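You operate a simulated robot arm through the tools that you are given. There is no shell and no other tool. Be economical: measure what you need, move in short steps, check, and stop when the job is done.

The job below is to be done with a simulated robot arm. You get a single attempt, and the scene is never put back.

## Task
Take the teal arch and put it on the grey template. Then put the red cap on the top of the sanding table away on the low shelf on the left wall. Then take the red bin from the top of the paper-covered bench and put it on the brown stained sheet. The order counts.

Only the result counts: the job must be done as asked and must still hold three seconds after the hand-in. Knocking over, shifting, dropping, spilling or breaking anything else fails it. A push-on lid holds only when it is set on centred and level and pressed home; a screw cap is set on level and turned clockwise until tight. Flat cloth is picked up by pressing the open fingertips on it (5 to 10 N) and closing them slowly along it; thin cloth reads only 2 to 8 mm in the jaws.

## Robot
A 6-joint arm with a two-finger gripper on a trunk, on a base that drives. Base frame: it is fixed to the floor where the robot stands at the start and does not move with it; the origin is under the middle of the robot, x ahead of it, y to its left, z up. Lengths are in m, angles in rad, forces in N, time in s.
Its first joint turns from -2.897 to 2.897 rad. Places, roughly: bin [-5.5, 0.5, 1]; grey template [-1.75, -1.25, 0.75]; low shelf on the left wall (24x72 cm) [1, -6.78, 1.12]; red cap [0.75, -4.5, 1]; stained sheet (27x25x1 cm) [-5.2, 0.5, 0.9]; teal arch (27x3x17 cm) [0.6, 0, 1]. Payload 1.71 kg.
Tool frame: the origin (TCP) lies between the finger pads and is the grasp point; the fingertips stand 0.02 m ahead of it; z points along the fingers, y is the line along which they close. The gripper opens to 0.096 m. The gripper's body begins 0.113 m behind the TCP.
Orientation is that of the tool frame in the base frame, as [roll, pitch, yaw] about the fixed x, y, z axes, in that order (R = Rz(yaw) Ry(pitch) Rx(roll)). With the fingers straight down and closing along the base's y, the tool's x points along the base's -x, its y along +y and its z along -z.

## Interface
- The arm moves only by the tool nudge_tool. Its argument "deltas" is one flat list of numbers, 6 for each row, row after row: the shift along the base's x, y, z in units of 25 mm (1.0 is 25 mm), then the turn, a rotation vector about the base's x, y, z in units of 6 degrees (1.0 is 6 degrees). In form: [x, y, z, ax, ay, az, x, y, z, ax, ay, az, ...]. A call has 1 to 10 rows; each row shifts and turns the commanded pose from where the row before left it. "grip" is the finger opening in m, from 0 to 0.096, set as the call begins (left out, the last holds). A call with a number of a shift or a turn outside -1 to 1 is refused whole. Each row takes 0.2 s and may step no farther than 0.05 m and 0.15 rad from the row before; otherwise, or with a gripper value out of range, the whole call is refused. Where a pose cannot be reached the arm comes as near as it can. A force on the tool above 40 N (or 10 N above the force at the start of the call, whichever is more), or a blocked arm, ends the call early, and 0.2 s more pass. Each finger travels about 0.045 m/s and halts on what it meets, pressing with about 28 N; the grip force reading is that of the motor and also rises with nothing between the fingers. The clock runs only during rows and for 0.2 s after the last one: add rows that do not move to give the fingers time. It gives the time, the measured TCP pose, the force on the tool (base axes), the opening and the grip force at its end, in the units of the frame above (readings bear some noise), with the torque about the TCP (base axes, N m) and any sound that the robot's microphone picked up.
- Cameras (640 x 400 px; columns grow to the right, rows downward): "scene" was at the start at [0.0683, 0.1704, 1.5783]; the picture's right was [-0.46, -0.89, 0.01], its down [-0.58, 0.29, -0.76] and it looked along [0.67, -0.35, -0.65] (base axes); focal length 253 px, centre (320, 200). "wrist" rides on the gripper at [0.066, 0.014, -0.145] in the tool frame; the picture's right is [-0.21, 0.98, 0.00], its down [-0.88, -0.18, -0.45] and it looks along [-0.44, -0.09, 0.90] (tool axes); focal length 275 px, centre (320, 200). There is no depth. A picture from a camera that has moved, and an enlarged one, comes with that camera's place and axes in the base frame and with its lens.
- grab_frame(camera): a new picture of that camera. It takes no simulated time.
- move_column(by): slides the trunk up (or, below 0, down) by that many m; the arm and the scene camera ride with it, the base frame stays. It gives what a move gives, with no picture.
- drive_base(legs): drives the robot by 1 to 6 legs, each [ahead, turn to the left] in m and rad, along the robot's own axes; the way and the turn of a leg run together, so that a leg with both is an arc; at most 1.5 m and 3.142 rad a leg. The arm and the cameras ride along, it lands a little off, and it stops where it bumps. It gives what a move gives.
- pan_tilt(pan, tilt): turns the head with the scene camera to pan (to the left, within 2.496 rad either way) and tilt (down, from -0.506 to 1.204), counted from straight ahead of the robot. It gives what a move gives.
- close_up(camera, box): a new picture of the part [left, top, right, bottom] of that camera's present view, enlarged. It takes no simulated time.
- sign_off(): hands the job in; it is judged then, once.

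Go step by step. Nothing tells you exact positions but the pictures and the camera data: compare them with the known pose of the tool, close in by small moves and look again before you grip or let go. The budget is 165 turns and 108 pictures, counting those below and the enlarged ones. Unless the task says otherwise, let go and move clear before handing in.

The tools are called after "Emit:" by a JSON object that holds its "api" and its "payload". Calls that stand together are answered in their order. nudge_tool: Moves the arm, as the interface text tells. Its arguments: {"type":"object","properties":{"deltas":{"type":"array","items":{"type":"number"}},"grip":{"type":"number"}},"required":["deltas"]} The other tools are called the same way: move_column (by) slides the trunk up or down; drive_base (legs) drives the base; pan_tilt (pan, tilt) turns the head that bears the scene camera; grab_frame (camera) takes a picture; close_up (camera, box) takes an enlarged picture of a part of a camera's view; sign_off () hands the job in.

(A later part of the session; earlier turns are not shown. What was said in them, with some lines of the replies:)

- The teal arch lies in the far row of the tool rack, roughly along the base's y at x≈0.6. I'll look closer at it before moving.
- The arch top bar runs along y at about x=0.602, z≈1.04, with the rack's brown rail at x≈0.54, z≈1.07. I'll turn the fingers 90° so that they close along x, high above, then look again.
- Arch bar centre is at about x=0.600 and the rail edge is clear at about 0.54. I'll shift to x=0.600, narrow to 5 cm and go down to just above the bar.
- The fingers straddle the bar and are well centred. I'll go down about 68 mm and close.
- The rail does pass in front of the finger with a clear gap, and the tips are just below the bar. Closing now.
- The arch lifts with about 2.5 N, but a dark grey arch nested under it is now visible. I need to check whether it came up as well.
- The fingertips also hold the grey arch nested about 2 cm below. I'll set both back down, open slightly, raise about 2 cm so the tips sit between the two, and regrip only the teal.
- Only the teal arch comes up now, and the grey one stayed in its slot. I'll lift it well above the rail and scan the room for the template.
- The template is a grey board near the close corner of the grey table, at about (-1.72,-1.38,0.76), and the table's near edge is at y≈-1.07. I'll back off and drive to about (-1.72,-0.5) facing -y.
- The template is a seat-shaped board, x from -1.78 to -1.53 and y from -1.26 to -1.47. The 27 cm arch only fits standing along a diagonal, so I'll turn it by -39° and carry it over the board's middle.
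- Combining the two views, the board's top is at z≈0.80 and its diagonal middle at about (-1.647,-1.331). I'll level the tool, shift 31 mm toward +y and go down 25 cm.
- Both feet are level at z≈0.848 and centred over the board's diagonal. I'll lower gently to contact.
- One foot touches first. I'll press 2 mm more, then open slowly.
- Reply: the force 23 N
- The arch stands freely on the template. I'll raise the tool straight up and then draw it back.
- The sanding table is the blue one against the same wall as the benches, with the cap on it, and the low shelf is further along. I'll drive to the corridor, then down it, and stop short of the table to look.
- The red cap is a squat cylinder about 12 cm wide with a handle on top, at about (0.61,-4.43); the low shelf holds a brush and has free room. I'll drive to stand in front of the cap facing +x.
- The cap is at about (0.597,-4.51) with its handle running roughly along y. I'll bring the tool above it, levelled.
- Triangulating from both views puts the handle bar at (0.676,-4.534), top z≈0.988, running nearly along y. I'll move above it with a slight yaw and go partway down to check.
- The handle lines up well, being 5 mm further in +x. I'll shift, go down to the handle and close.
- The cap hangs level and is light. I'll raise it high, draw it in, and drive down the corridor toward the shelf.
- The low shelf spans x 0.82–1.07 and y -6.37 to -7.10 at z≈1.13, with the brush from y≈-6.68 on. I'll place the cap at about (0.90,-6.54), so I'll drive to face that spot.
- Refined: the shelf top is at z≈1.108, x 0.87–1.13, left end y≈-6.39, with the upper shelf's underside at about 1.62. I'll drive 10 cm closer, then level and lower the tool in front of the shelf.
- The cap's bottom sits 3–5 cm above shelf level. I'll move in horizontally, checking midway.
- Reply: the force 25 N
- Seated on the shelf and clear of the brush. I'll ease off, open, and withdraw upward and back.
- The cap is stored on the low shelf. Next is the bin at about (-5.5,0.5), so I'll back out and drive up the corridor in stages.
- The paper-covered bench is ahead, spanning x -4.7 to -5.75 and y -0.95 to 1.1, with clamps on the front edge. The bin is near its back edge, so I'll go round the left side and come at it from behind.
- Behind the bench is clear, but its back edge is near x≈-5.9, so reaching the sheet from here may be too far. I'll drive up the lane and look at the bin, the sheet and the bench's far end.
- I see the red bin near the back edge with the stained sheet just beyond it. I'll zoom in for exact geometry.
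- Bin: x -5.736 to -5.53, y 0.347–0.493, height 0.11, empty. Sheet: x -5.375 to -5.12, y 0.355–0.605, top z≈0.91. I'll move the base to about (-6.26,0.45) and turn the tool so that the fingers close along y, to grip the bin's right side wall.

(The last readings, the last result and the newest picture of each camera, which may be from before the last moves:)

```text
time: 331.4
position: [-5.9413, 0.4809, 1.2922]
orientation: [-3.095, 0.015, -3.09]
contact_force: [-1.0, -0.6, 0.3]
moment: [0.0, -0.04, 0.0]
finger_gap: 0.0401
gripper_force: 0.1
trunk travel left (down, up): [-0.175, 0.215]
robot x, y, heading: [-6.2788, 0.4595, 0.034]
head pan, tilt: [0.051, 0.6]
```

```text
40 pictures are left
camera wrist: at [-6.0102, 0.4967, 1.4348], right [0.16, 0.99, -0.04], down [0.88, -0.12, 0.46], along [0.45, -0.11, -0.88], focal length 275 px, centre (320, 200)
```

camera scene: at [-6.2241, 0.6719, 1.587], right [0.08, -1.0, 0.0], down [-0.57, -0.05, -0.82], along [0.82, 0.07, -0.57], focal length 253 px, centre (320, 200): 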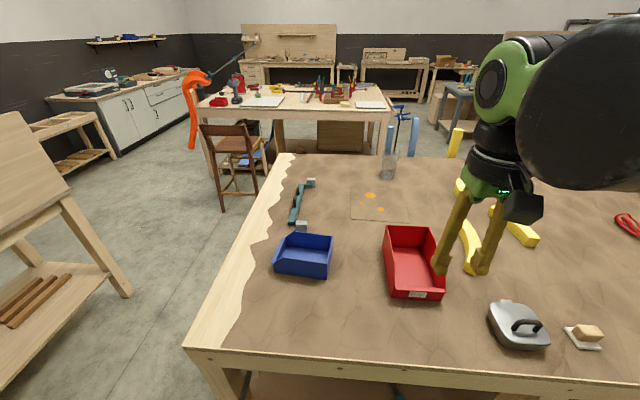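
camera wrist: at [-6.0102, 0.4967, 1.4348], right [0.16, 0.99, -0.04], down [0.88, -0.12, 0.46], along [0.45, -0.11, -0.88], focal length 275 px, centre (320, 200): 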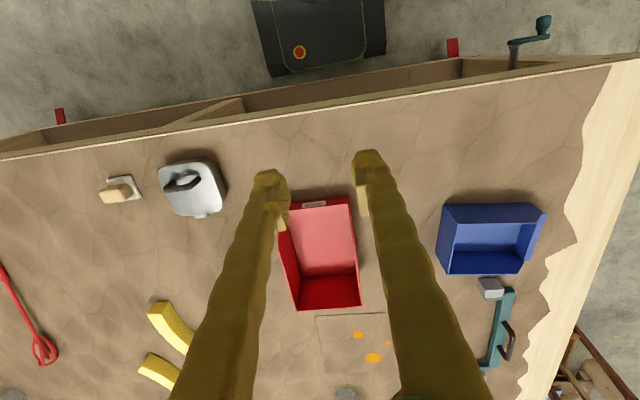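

The base stands clear of the bench. I'll bring the tool over the bin's right wall (y≈0.349), pitched about 20° forward in the plane of the wall to gain reach for the placing.

Emit:
{"api": "nudge_tool", "payload": {"deltas": [1, -0.53, -0.4, 0.044, -0.32, -0.05, 1, -0.53, -0.4, 0.044, -0.32, -0.05, 1, -0.53, -0.4, 0.044, -0.32, -0.05, 1, -0.53, -0.4, 0.044, -0.32, -0.05, 1, -0.53, -0.4, 0.044, -0.32, -0.05, 1, -0.53, -0.4, 0.044, -0.32, -0.05, 1, -0.53, -0.4, 0.044, -0.32, -0.05, 1, -0.53, -0.4, 0.044, -0.32, -0.05, 1, -0.53, -0.4, 0.044, -0.32, -0.05, 1, -0.53, -0.4, 0.044, -0.32, -0.05], "grip": 0.05}}

Emit:
{"api": "nudge_tool", "payload": {"deltas": [0.4, 0, 0, 0, 0, 0, 0, 0, 0, 0, 0, 0]}}

Emit:
{"api": "grab_frame", "payload": {"camera": "wrist"}}

Emit:
{"api": "close_up", "payload": {"camera": "scene", "box": [320, 150, 560, 300]}}

```text
time: 333.6
position: [-5.6732, 0.3482, 1.1854]
orientation: [-3.135, 0.336, 3.135]
contact_force: [-0.6, -0.3, 0.3]
moment: [-0.01, 0.01, -0.03]
finger_gap: 0.05
gripper_force: 0.1
trunk travel left (down, up): [-0.175, 0.215]
robot x, y, heading: [-6.2821, 0.4556, 0.03]
head pan, tilt: [0.051, 0.6]
```

```text
time: 334.2
position: [-5.6725, 0.3469, 1.1908]
orientation: [-3.132, 0.345, 3.136]
contact_force: [-0.5, 0.3, -1.0]
moment: [-0.02, -0.04, -0.02]
finger_gap: 0.0499
gripper_force: 0.0
trunk travel left (down, up): [-0.175, 0.215]
robot x, y, heading: [-6.2792, 0.4551, 0.029]
head pan, tilt: [0.051, 0.6]
```

```text
39 pictures are left
camera wrist: at [-5.7834, 0.3641, 1.3049], right [0.2, 0.98, 0.06], down [0.67, -0.19, 0.72], along [0.71, -0.1, -0.7], focal length 275 px, centre (320, 200)
```

wrist: 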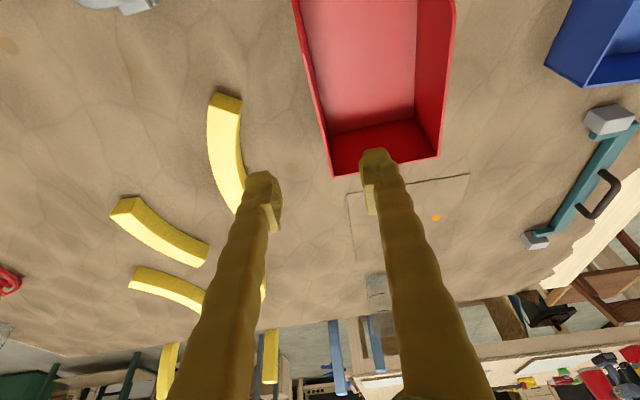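

```text
2.67 times, centred on (440, 225) of scene
camera zoom: at [-6.2221, 0.6721, 1.587], right [0.08, -1.0, 0.0], down [-0.57, -0.05, -0.82], along [0.82, 0.07, -0.57], focal length 674 px, centre (0, 133)
```

zoom: 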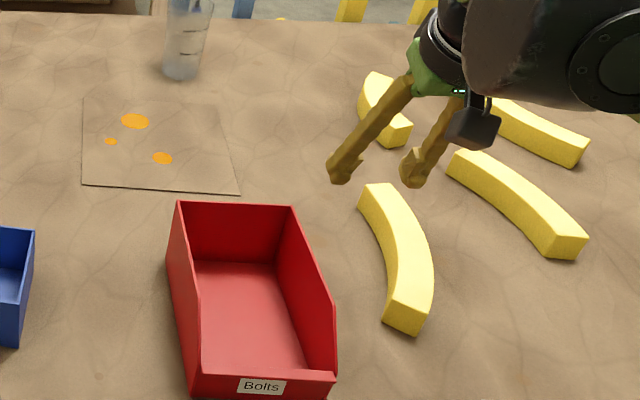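

Emit:
{"api": "nudge_tool", "payload": {"deltas": [0.5, 0.06, -0.8, 0, 0, 0, 0.5, 0, -0.8, 0, 0, 0, 0, 0, -0.8, 0, 0, 0, 0, 0, -0.8, 0, 0, 0, 0, 0, -0.8, 0, 0, 0, 0, 0, -0.8, 0, 0, 0, 0, 0, 0, 0, 0, 0]}}

Emit:
{"api": "grab_frame", "payload": {"camera": "wrist"}}

Emit:
{"api": "close_up", "payload": {"camera": "scene", "box": [320, 150, 560, 300]}}

```text
time: 335.8
position: [-5.6455, 0.3504, 1.0671]
orientation: [-3.132, 0.343, 3.134]
contact_force: [0.1, -0.2, 0.6]
moment: [0.02, 0.0, 0.01]
finger_gap: 0.05
gripper_force: 0.0
trunk travel left (down, up): [-0.175, 0.215]
robot x, y, heading: [-6.2822, 0.4617, 0.03]
head pan, tilt: [0.051, 0.6]
```

```text
37 pictures are left
camera wrist: at [-5.7559, 0.3659, 1.1829], right [0.2, 0.98, 0.06], down [0.67, -0.19, 0.71], along [0.71, -0.1, -0.7], focal length 275 px, centre (320, 200)
```

wrist: 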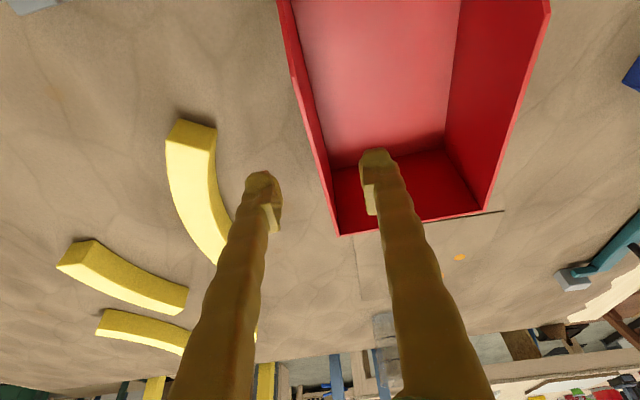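

```text
2.67 times, centred on (440, 225) of scene
camera zoom: at [-6.2044, 0.6726, 1.5862], right [0.08, -1.0, 0.0], down [-0.58, -0.05, -0.82], along [0.81, 0.07, -0.58], focal length 674 px, centre (0, 133)
```

zoom: 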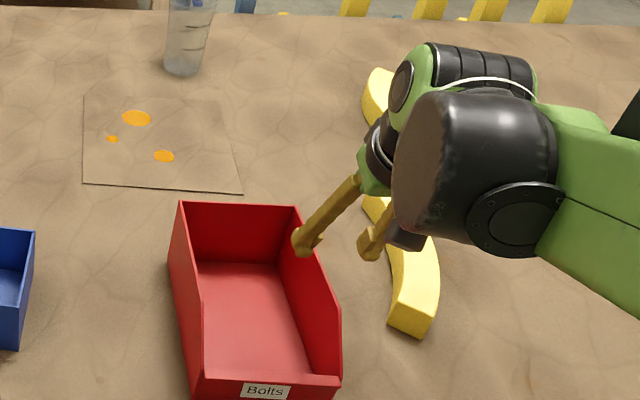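

Emit:
{"api": "nudge_tool", "payload": {"deltas": [0, 0, -1, 0, 0, 0, 0, 0, -1, 0, 0, 0, 0, 0, -1, 0, 0, 0, 0, 0, 0, 0, 0, 0]}}

Emit:
{"api": "close_up", "payload": {"camera": "scene", "box": [360, 190, 480, 300]}}

```text
time: 336.8
position: [-5.646, 0.3495, 0.9924]
orientation: [-3.132, 0.342, 3.133]
contact_force: [-0.3, 0.2, -0.2]
moment: [0.04, 0.02, 0.02]
finger_gap: 0.0497
gripper_force: 0.0
trunk travel left (down, up): [-0.175, 0.215]
robot x, y, heading: [-6.2801, 0.4546, 0.031]
head pan, tilt: [0.051, 0.6]
```

```text
3.64 times, centred on (420, 245) of scene
camera zoom: at [-6.2043, 0.6725, 1.5862], right [0.08, -1.0, 0.0], down [-0.58, -0.05, -0.82], along [0.81, 0.07, -0.58], focal length 918 px, centre (-44, 36)
```

zoom: 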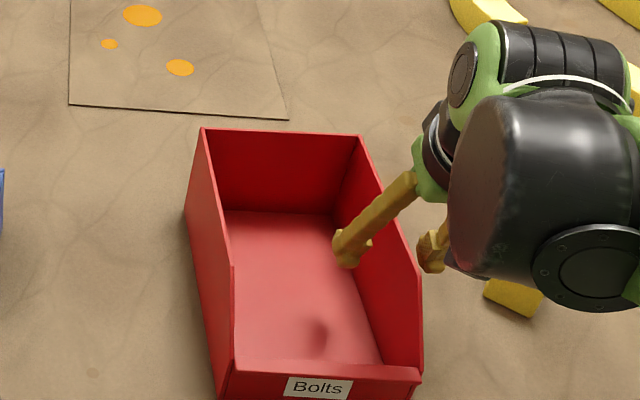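

One finger is inside and one outside the wall. Closing and lifting slightly.

Emit:
{"api": "nudge_tool", "payload": {"deltas": [0, 0, 0, 0, 0, 0, 0, 0, 0, 0, 0, 0, 0, 0, 0, 0, 0, 0, 0, 0, 0, 0, 0, 0], "grip": 0.0}}

Emit:
{"api": "nudge_tool", "payload": {"deltas": [0, 0, 0.5, 0, 0, 0, 0, 0, 0.7, 0, 0, 0, 0, 0, 0, 0, 0, 0]}}

Emit:
{"api": "grab_frame", "payload": {"camera": "scene"}}

```text
time: 337.8
position: [-5.6453, 0.3504, 0.9934]
orientation: [-3.132, 0.343, 3.134]
contact_force: [-0.4, -0.4, -0.1]
moment: [-0.04, -0.03, 0.06]
finger_gap: 0.0059
gripper_force: 27.9
trunk travel left (down, up): [-0.175, 0.215]
robot x, y, heading: [-6.2813, 0.456, 0.032]
head pan, tilt: [0.051, 0.6]
```

```text
time: 338.6
position: [-5.6466, 0.3512, 1.0224]
orientation: [-3.133, 0.341, 3.135]
contact_force: [-0.1, -0.1, -3.1]
moment: [-0.25, 0.09, 0.01]
finger_gap: 0.0062
gripper_force: 27.6
trunk travel left (down, up): [-0.175, 0.215]
robot x, y, heading: [-6.2774, 0.4561, 0.025]
head pan, tilt: [0.051, 0.6]
```

```text
34 pictures are left
camera scene: at [-6.2045, 0.6726, 1.5862], right [0.08, -1.0, 0.0], down [-0.58, -0.05, -0.82], along [0.81, 0.07, -0.58], focal length 253 px, centre (320, 200)
```

scene: 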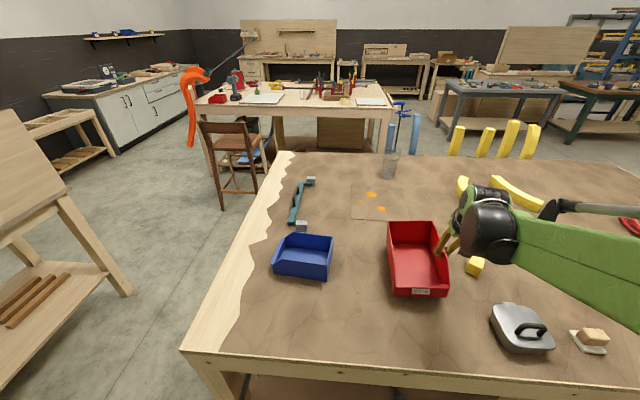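

The bin is held level with about 3 N. I'll raise it a little and carry it over the sheet.

Emit:
{"api": "nudge_tool", "payload": {"deltas": [0, 0, 0.8, 0, 0, 0, 0.2, 0.2, 0.2, 0, 0, 0, 0.9, 0.25, 0, 0, 0, 0, 0.9, 0.25, 0, 0, 0, 0, 0.9, 0.25, 0, 0, 0, 0, 0.9, 0.25, 0, 0, 0, 0, 0.9, 0.25, 0, 0, 0, 0, 0.9, 0.25, 0, 0, 0, 0, 0.9, 0.25, 0, 0, 0, 0, 0.9, 0.25, 0, 0, 0, 0]}}

Emit:
{"api": "nudge_tool", "payload": {"deltas": [0.9, 0.1, 0, 0, 0, 0, 0.9, 0.1, 0, 0, 0, 0, 0.9, 0, 0, 0, 0, 0, 0.9, 0, 0, 0, 0, 0, 0, 0, 0, 0, 0, 0, 0, 0, 0, 0, 0, 0]}}

Emit:
{"api": "grab_frame", "payload": {"camera": "scene"}}

```text
time: 340.8
position: [-5.4605, 0.4033, 1.0481]
orientation: [-3.132, 0.343, 3.135]
contact_force: [-0.6, -0.4, -3.7]
moment: [-0.25, 0.06, 0.0]
finger_gap: 0.006
gripper_force: 28.1
trunk travel left (down, up): [-0.175, 0.215]
robot x, y, heading: [-6.2762, 0.4542, 0.03]
head pan, tilt: [0.051, 0.6]
```

```text
time: 342.2
position: [-5.3719, 0.4085, 1.0482]
orientation: [-3.133, 0.342, 3.134]
contact_force: [0.9, 0.4, -3.4]
moment: [-0.29, 0.07, 0.0]
finger_gap: 0.006
gripper_force: 28.1
trunk travel left (down, up): [-0.175, 0.215]
robot x, y, heading: [-6.2792, 0.4526, 0.027]
head pan, tilt: [0.051, 0.6]
```

```text
33 pictures are left
camera scene: at [-6.2041, 0.6726, 1.5862], right [0.08, -1.0, 0.0], down [-0.58, -0.05, -0.82], along [0.81, 0.07, -0.58], focal length 253 px, centre (320, 200)
```

scene: 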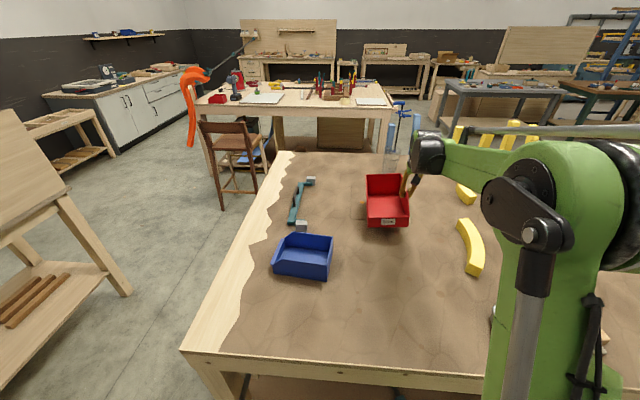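

Emit:
{"api": "nudge_tool", "payload": {"deltas": [0.8, 0, 0, 0, 0, 0, 0.8, 0, 0, 0, 0, 0, 0.8, 0, 0, 0, 0, 0, 0.8, 0, 0, 0, 0, 0, 0.8, 0, 0, 0, 0, 0, 0, 0, 0, 0, 0, 0, 0, 0, 0, 0, 0, 0]}}

Emit:
{"api": "close_up", "payload": {"camera": "scene", "box": [320, 130, 480, 240]}}

Emit:
{"api": "grab_frame", "payload": {"camera": "wrist"}}

```text
time: 343.8
position: [-5.2696, 0.4093, 1.0473]
orientation: [-3.134, 0.342, 3.133]
contact_force: [0.3, 0.0, -4.2]
moment: [-0.26, 0.09, -0.01]
finger_gap: 0.0059
gripper_force: 28.2
trunk travel left (down, up): [-0.175, 0.215]
robot x, y, heading: [-6.2819, 0.4514, 0.033]
head pan, tilt: [0.051, 0.6]
```

```text
3.64 times, centred on (400, 185) of scene
camera zoom: at [-6.204, 0.6726, 1.5862], right [0.08, -1.0, 0.0], down [-0.58, -0.05, -0.82], along [0.81, 0.07, -0.58], focal length 918 px, centre (29, 254)
```

zoom: 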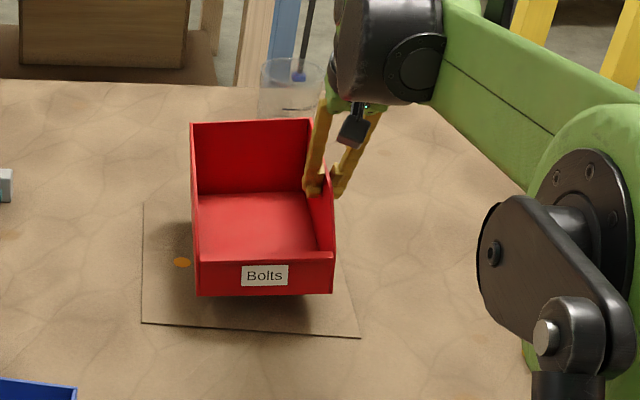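

```text
31 pictures are left
camera wrist: at [-5.3807, 0.4242, 1.1629], right [0.2, 0.98, 0.06], down [0.67, -0.19, 0.71], along [0.71, -0.1, -0.7], focal length 275 px, centre (320, 200)
```

wrist: 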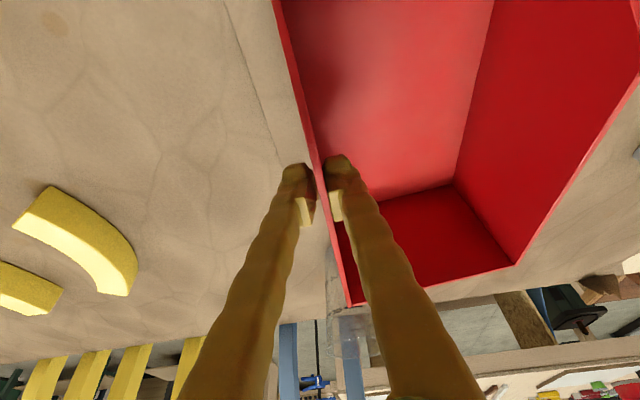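

The bin is over the sheet, with its front just inside the near edge. I'll shift 15 mm further and 8 mm left, then lower.

Emit:
{"api": "nudge_tool", "payload": {"deltas": [0.6, 0.3, -0.3, 0, 0, 0, 0, 0, -0.5, 0, 0, 0, 0, 0, -0.4, 0, 0, 0, 0, 0, 0, 0, 0, 0]}}

Emit:
{"api": "close_up", "payload": {"camera": "scene", "box": [320, 130, 480, 240]}}

```text
time: 344.8
position: [-5.256, 0.4164, 1.0183]
orientation: [-3.134, 0.343, 3.135]
contact_force: [0.0, 0.7, -4.0]
moment: [-0.26, 0.11, -0.04]
finger_gap: 0.0062
gripper_force: 27.9
trunk travel left (down, up): [-0.175, 0.215]
robot x, y, heading: [-6.2801, 0.4548, 0.03]
head pan, tilt: [0.051, 0.6]
```

```text
3.64 times, centred on (400, 185) of scene
camera zoom: at [-6.2038, 0.6726, 1.5862], right [0.08, -1.0, 0.0], down [-0.58, -0.05, -0.82], along [0.81, 0.07, -0.58], focal length 918 px, centre (29, 254)
```

zoom: 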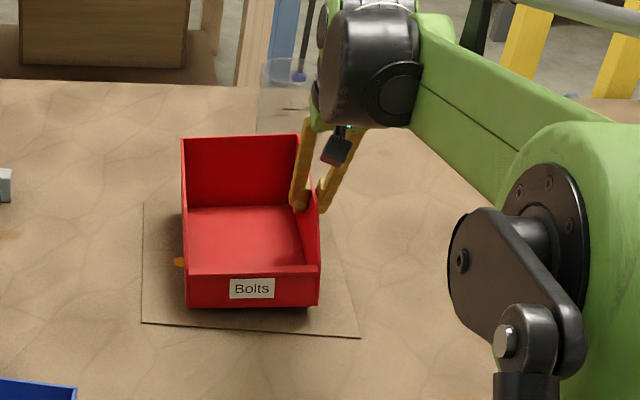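

Emit:
{"api": "nudge_tool", "payload": {"deltas": [0, 0, -0.3, 0, 0, 0, 0, 0, -0.2, 0, 0, 0, 0, 0, 0, 0, 0, 0]}}

Emit:
{"api": "close_up", "payload": {"camera": "scene", "box": [320, 130, 480, 240]}}

```text
time: 345.6
position: [-5.2558, 0.417, 1.0052]
orientation: [-3.133, 0.343, 3.136]
contact_force: [-0.1, -0.2, -3.1]
moment: [-0.02, -0.01, -0.02]
finger_gap: 0.0061
gripper_force: 27.5
trunk travel left (down, up): [-0.175, 0.215]
robot x, y, heading: [-6.2786, 0.4586, 0.029]
head pan, tilt: [0.051, 0.6]
```

```text
3.64 times, centred on (400, 185) of scene
camera zoom: at [-6.204, 0.6725, 1.5862], right [0.08, -1.0, 0.0], down [-0.58, -0.05, -0.82], along [0.81, 0.07, -0.58], focal length 918 px, centre (29, 254)
```

zoom: 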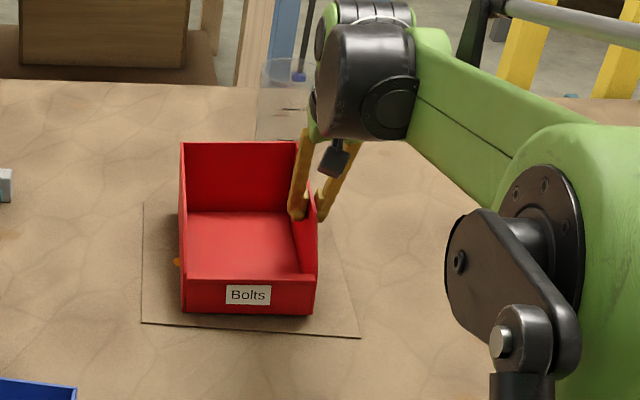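

Emit:
{"api": "nudge_tool", "payload": {"deltas": [0, 0, -0.08, 0, 0, 0, 0, 0, -0.05, 0, 0, 0, 0, 0, 0, 0, 0, 0]}}

```text
time: 346.4
position: [-5.2566, 0.4168, 1.0028]
orientation: [-3.133, 0.344, 3.136]
contact_force: [-0.1, -1.5, -1.1]
moment: [-0.02, -0.06, -0.07]
finger_gap: 0.006
gripper_force: 28.3
trunk travel left (down, up): [-0.175, 0.215]
robot x, y, heading: [-6.2783, 0.4543, 0.028]
head pan, tilt: [0.051, 0.6]
```

Emit:
{"api": "nudge_tool", "payload": {"deltas": [0, 0, -0.06, 0, 0, 0, 0, 0, 0, 0, 0, 0]}}

```text
time: 347.0
position: [-5.2563, 0.4169, 1.0019]
orientation: [-3.132, 0.342, 3.136]
contact_force: [-0.2, -1.8, -1.5]
moment: [0.02, -0.02, -0.1]
finger_gap: 0.006
gripper_force: 28.1
trunk travel left (down, up): [-0.175, 0.215]
robot x, y, heading: [-6.2817, 0.4541, 0.023]
head pan, tilt: [0.051, 0.6]
```

Emit:
{"api": "nudge_tool", "payload": {"deltas": [0, 0, -0.06, 0, 0, 0, 0, 0, -0.04, 0, 0, 0, 0, 0, 0, 0, 0, 0]}}

Emit:
{"api": "close_up", "payload": {"camera": "scene", "box": [340, 160, 440, 230]}}

```text
time: 347.8
position: [-5.2564, 0.4167, 0.9973]
orientation: [-3.133, 0.344, 3.136]
contact_force: [-0.3, -0.5, -0.9]
moment: [0.02, -0.02, -0.1]
finger_gap: 0.0062
gripper_force: 28.6
trunk travel left (down, up): [-0.175, 0.215]
robot x, y, heading: [-6.2854, 0.4571, 0.03]
head pan, tilt: [0.051, 0.6]
```

```text
5.71 times, centred on (390, 195) of scene
camera zoom: at [-6.204, 0.6725, 1.5862], right [0.08, -1.0, 0.0], down [-0.58, -0.05, -0.82], along [0.81, 0.07, -0.58], focal length 1443 px, centre (-80, 229)
```

zoom: 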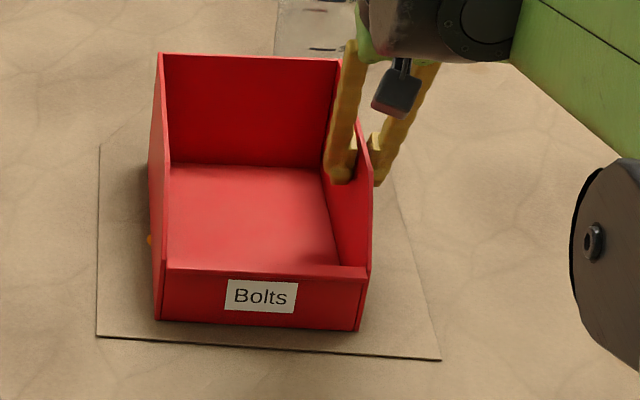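

Emit:
{"api": "nudge_tool", "payload": {"deltas": [0, 0, -0.06, 0, 0, 0, 0, 0, -0.05, 0, 0, 0, 0, 0, 0, 0, 0, 0]}}

```text
time: 348.6
position: [-5.2552, 0.4163, 0.9959]
orientation: [-3.133, 0.343, 3.136]
contact_force: [3.8, -1.9, 11.4]
moment: [0.0, 0.0, -0.09]
finger_gap: 0.0059
gripper_force: 28.5
trunk travel left (down, up): [-0.175, 0.215]
robot x, y, heading: [-6.2761, 0.4569, 0.033]
head pan, tilt: [0.051, 0.6]
```

Firm contact at 11 N, so the bin sits flat. I'll ease off 1 mm and open.

Emit:
{"api": "nudge_tool", "payload": {"deltas": [0, 0, 0.05, 0, 0, 0]}}

Emit:
{"api": "nudge_tool", "payload": {"deltas": [0, 0, 0, 0, 0, 0, 0, 0, 0, 0, 0, 0, 0, 0, 0, 0, 0, 0], "grip": 0.036}}

Emit:
{"api": "nudge_tool", "payload": {"deltas": [0, 0, 0.6, 0, 0, 0, 0, 0, 0.8, 0, 0, 0, 0, 0, 1, 0, 0, 0, 0, 0, 1, 0, 0, 0, 0, 0, 1, 0, 0, 0, 0, 0, 0, 0, 0, 0]}}

Emit:
{"api": "close_up", "payload": {"camera": "scene", "box": [320, 130, 480, 240]}}

```text
time: 349.0
position: [-5.2569, 0.4173, 0.9969]
orientation: [-3.133, 0.341, 3.134]
contact_force: [0.4, -0.2, 1.8]
moment: [0.03, -0.38, -0.11]
finger_gap: 0.0058
gripper_force: 27.9
trunk travel left (down, up): [-0.175, 0.215]
robot x, y, heading: [-6.2776, 0.4567, 0.027]
head pan, tilt: [0.051, 0.6]
```

```text
time: 349.8
position: [-5.2561, 0.4173, 0.9981]
orientation: [-3.133, 0.343, 3.135]
contact_force: [-0.2, -0.1, -0.4]
moment: [0.01, -0.02, -0.01]
finger_gap: 0.0361
gripper_force: 0.0
trunk travel left (down, up): [-0.175, 0.215]
robot x, y, heading: [-6.2813, 0.456, 0.031]
head pan, tilt: [0.051, 0.6]
```

```text
time: 351.2
position: [-5.2564, 0.4184, 1.1069]
orientation: [-3.133, 0.342, 3.133]
contact_force: [0.4, -0.1, -0.2]
moment: [0.0, -0.01, 0.03]
finger_gap: 0.0357
gripper_force: 0.1
trunk travel left (down, up): [-0.175, 0.215]
robot x, y, heading: [-6.279, 0.4572, 0.03]
head pan, tilt: [0.051, 0.6]
```

```text
3.64 times, centred on (400, 185) of scene
camera zoom: at [-6.2044, 0.6726, 1.5862], right [0.08, -1.0, 0.0], down [-0.58, -0.05, -0.82], along [0.81, 0.07, -0.58], focal length 918 px, centre (29, 254)
```

zoom: 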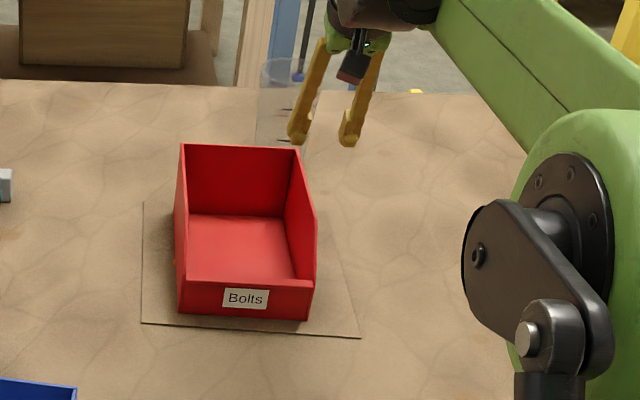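

The bin sits flat within the stained sheet. I'll draw the arm clear and take a last look.

Emit:
{"api": "nudge_tool", "payload": {"deltas": [0, 0, 1, 0, 0, 0, 0, 0, 1, 0, 0, 0, -1, 0, 0.5, 0, 0, 0, -1, 0, 0, 0, 0, 0, -1, 0, 0, 0, 0, 0, -1, 0, 0, 0, 0, 0, -1, 0, 0, 0, 0, 0, -1, 0, 0, 0, 0, 0, -1, 0, 0, 0, 0, 0, -1, 0, 0, 0, 0, 0]}}

Emit:
{"api": "grab_frame", "payload": {"camera": "scene"}}

```text
time: 353.4
position: [-5.4556, 0.4174, 1.1694]
orientation: [-3.134, 0.341, 3.135]
contact_force: [-0.2, -0.3, 0.7]
moment: [-0.01, 0.02, -0.03]
finger_gap: 0.0359
gripper_force: 0.1
trunk travel left (down, up): [-0.175, 0.215]
robot x, y, heading: [-6.2776, 0.4556, 0.031]
head pan, tilt: [0.051, 0.6]
```

```text
26 pictures are left
camera scene: at [-6.2042, 0.6726, 1.5862], right [0.08, -1.0, 0.0], down [-0.58, -0.05, -0.82], along [0.81, 0.07, -0.58], focal length 253 px, centre (320, 200)
```

scene: 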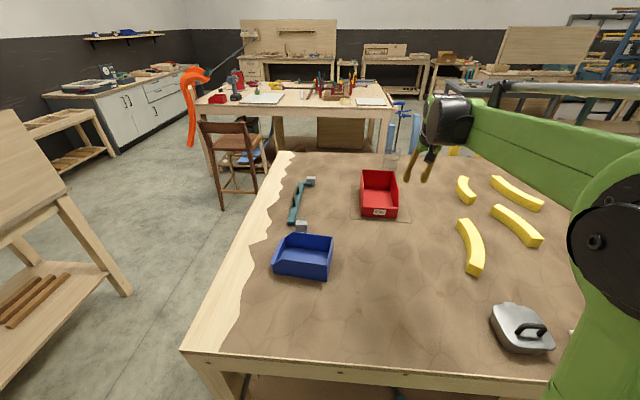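

All three items are in place and the arm is clear, so I'm handing in.

Emit:
{"api": "sign_off", "payload": {}}

```text
The job is handed in.
```

I did all three steps in the order you gave and handed the job in; I haven't seen the verdict:
- **Teal arch:** it stands upright across the grey template's diagonal.
- **Red cap:** it is on the low shelf, clear of the brush.
- **Red bin:** it sits flat on the brown stained sheet.

While taking the arch I briefly lifted the dark grey arch nested under it. I set it straight back in its slot.
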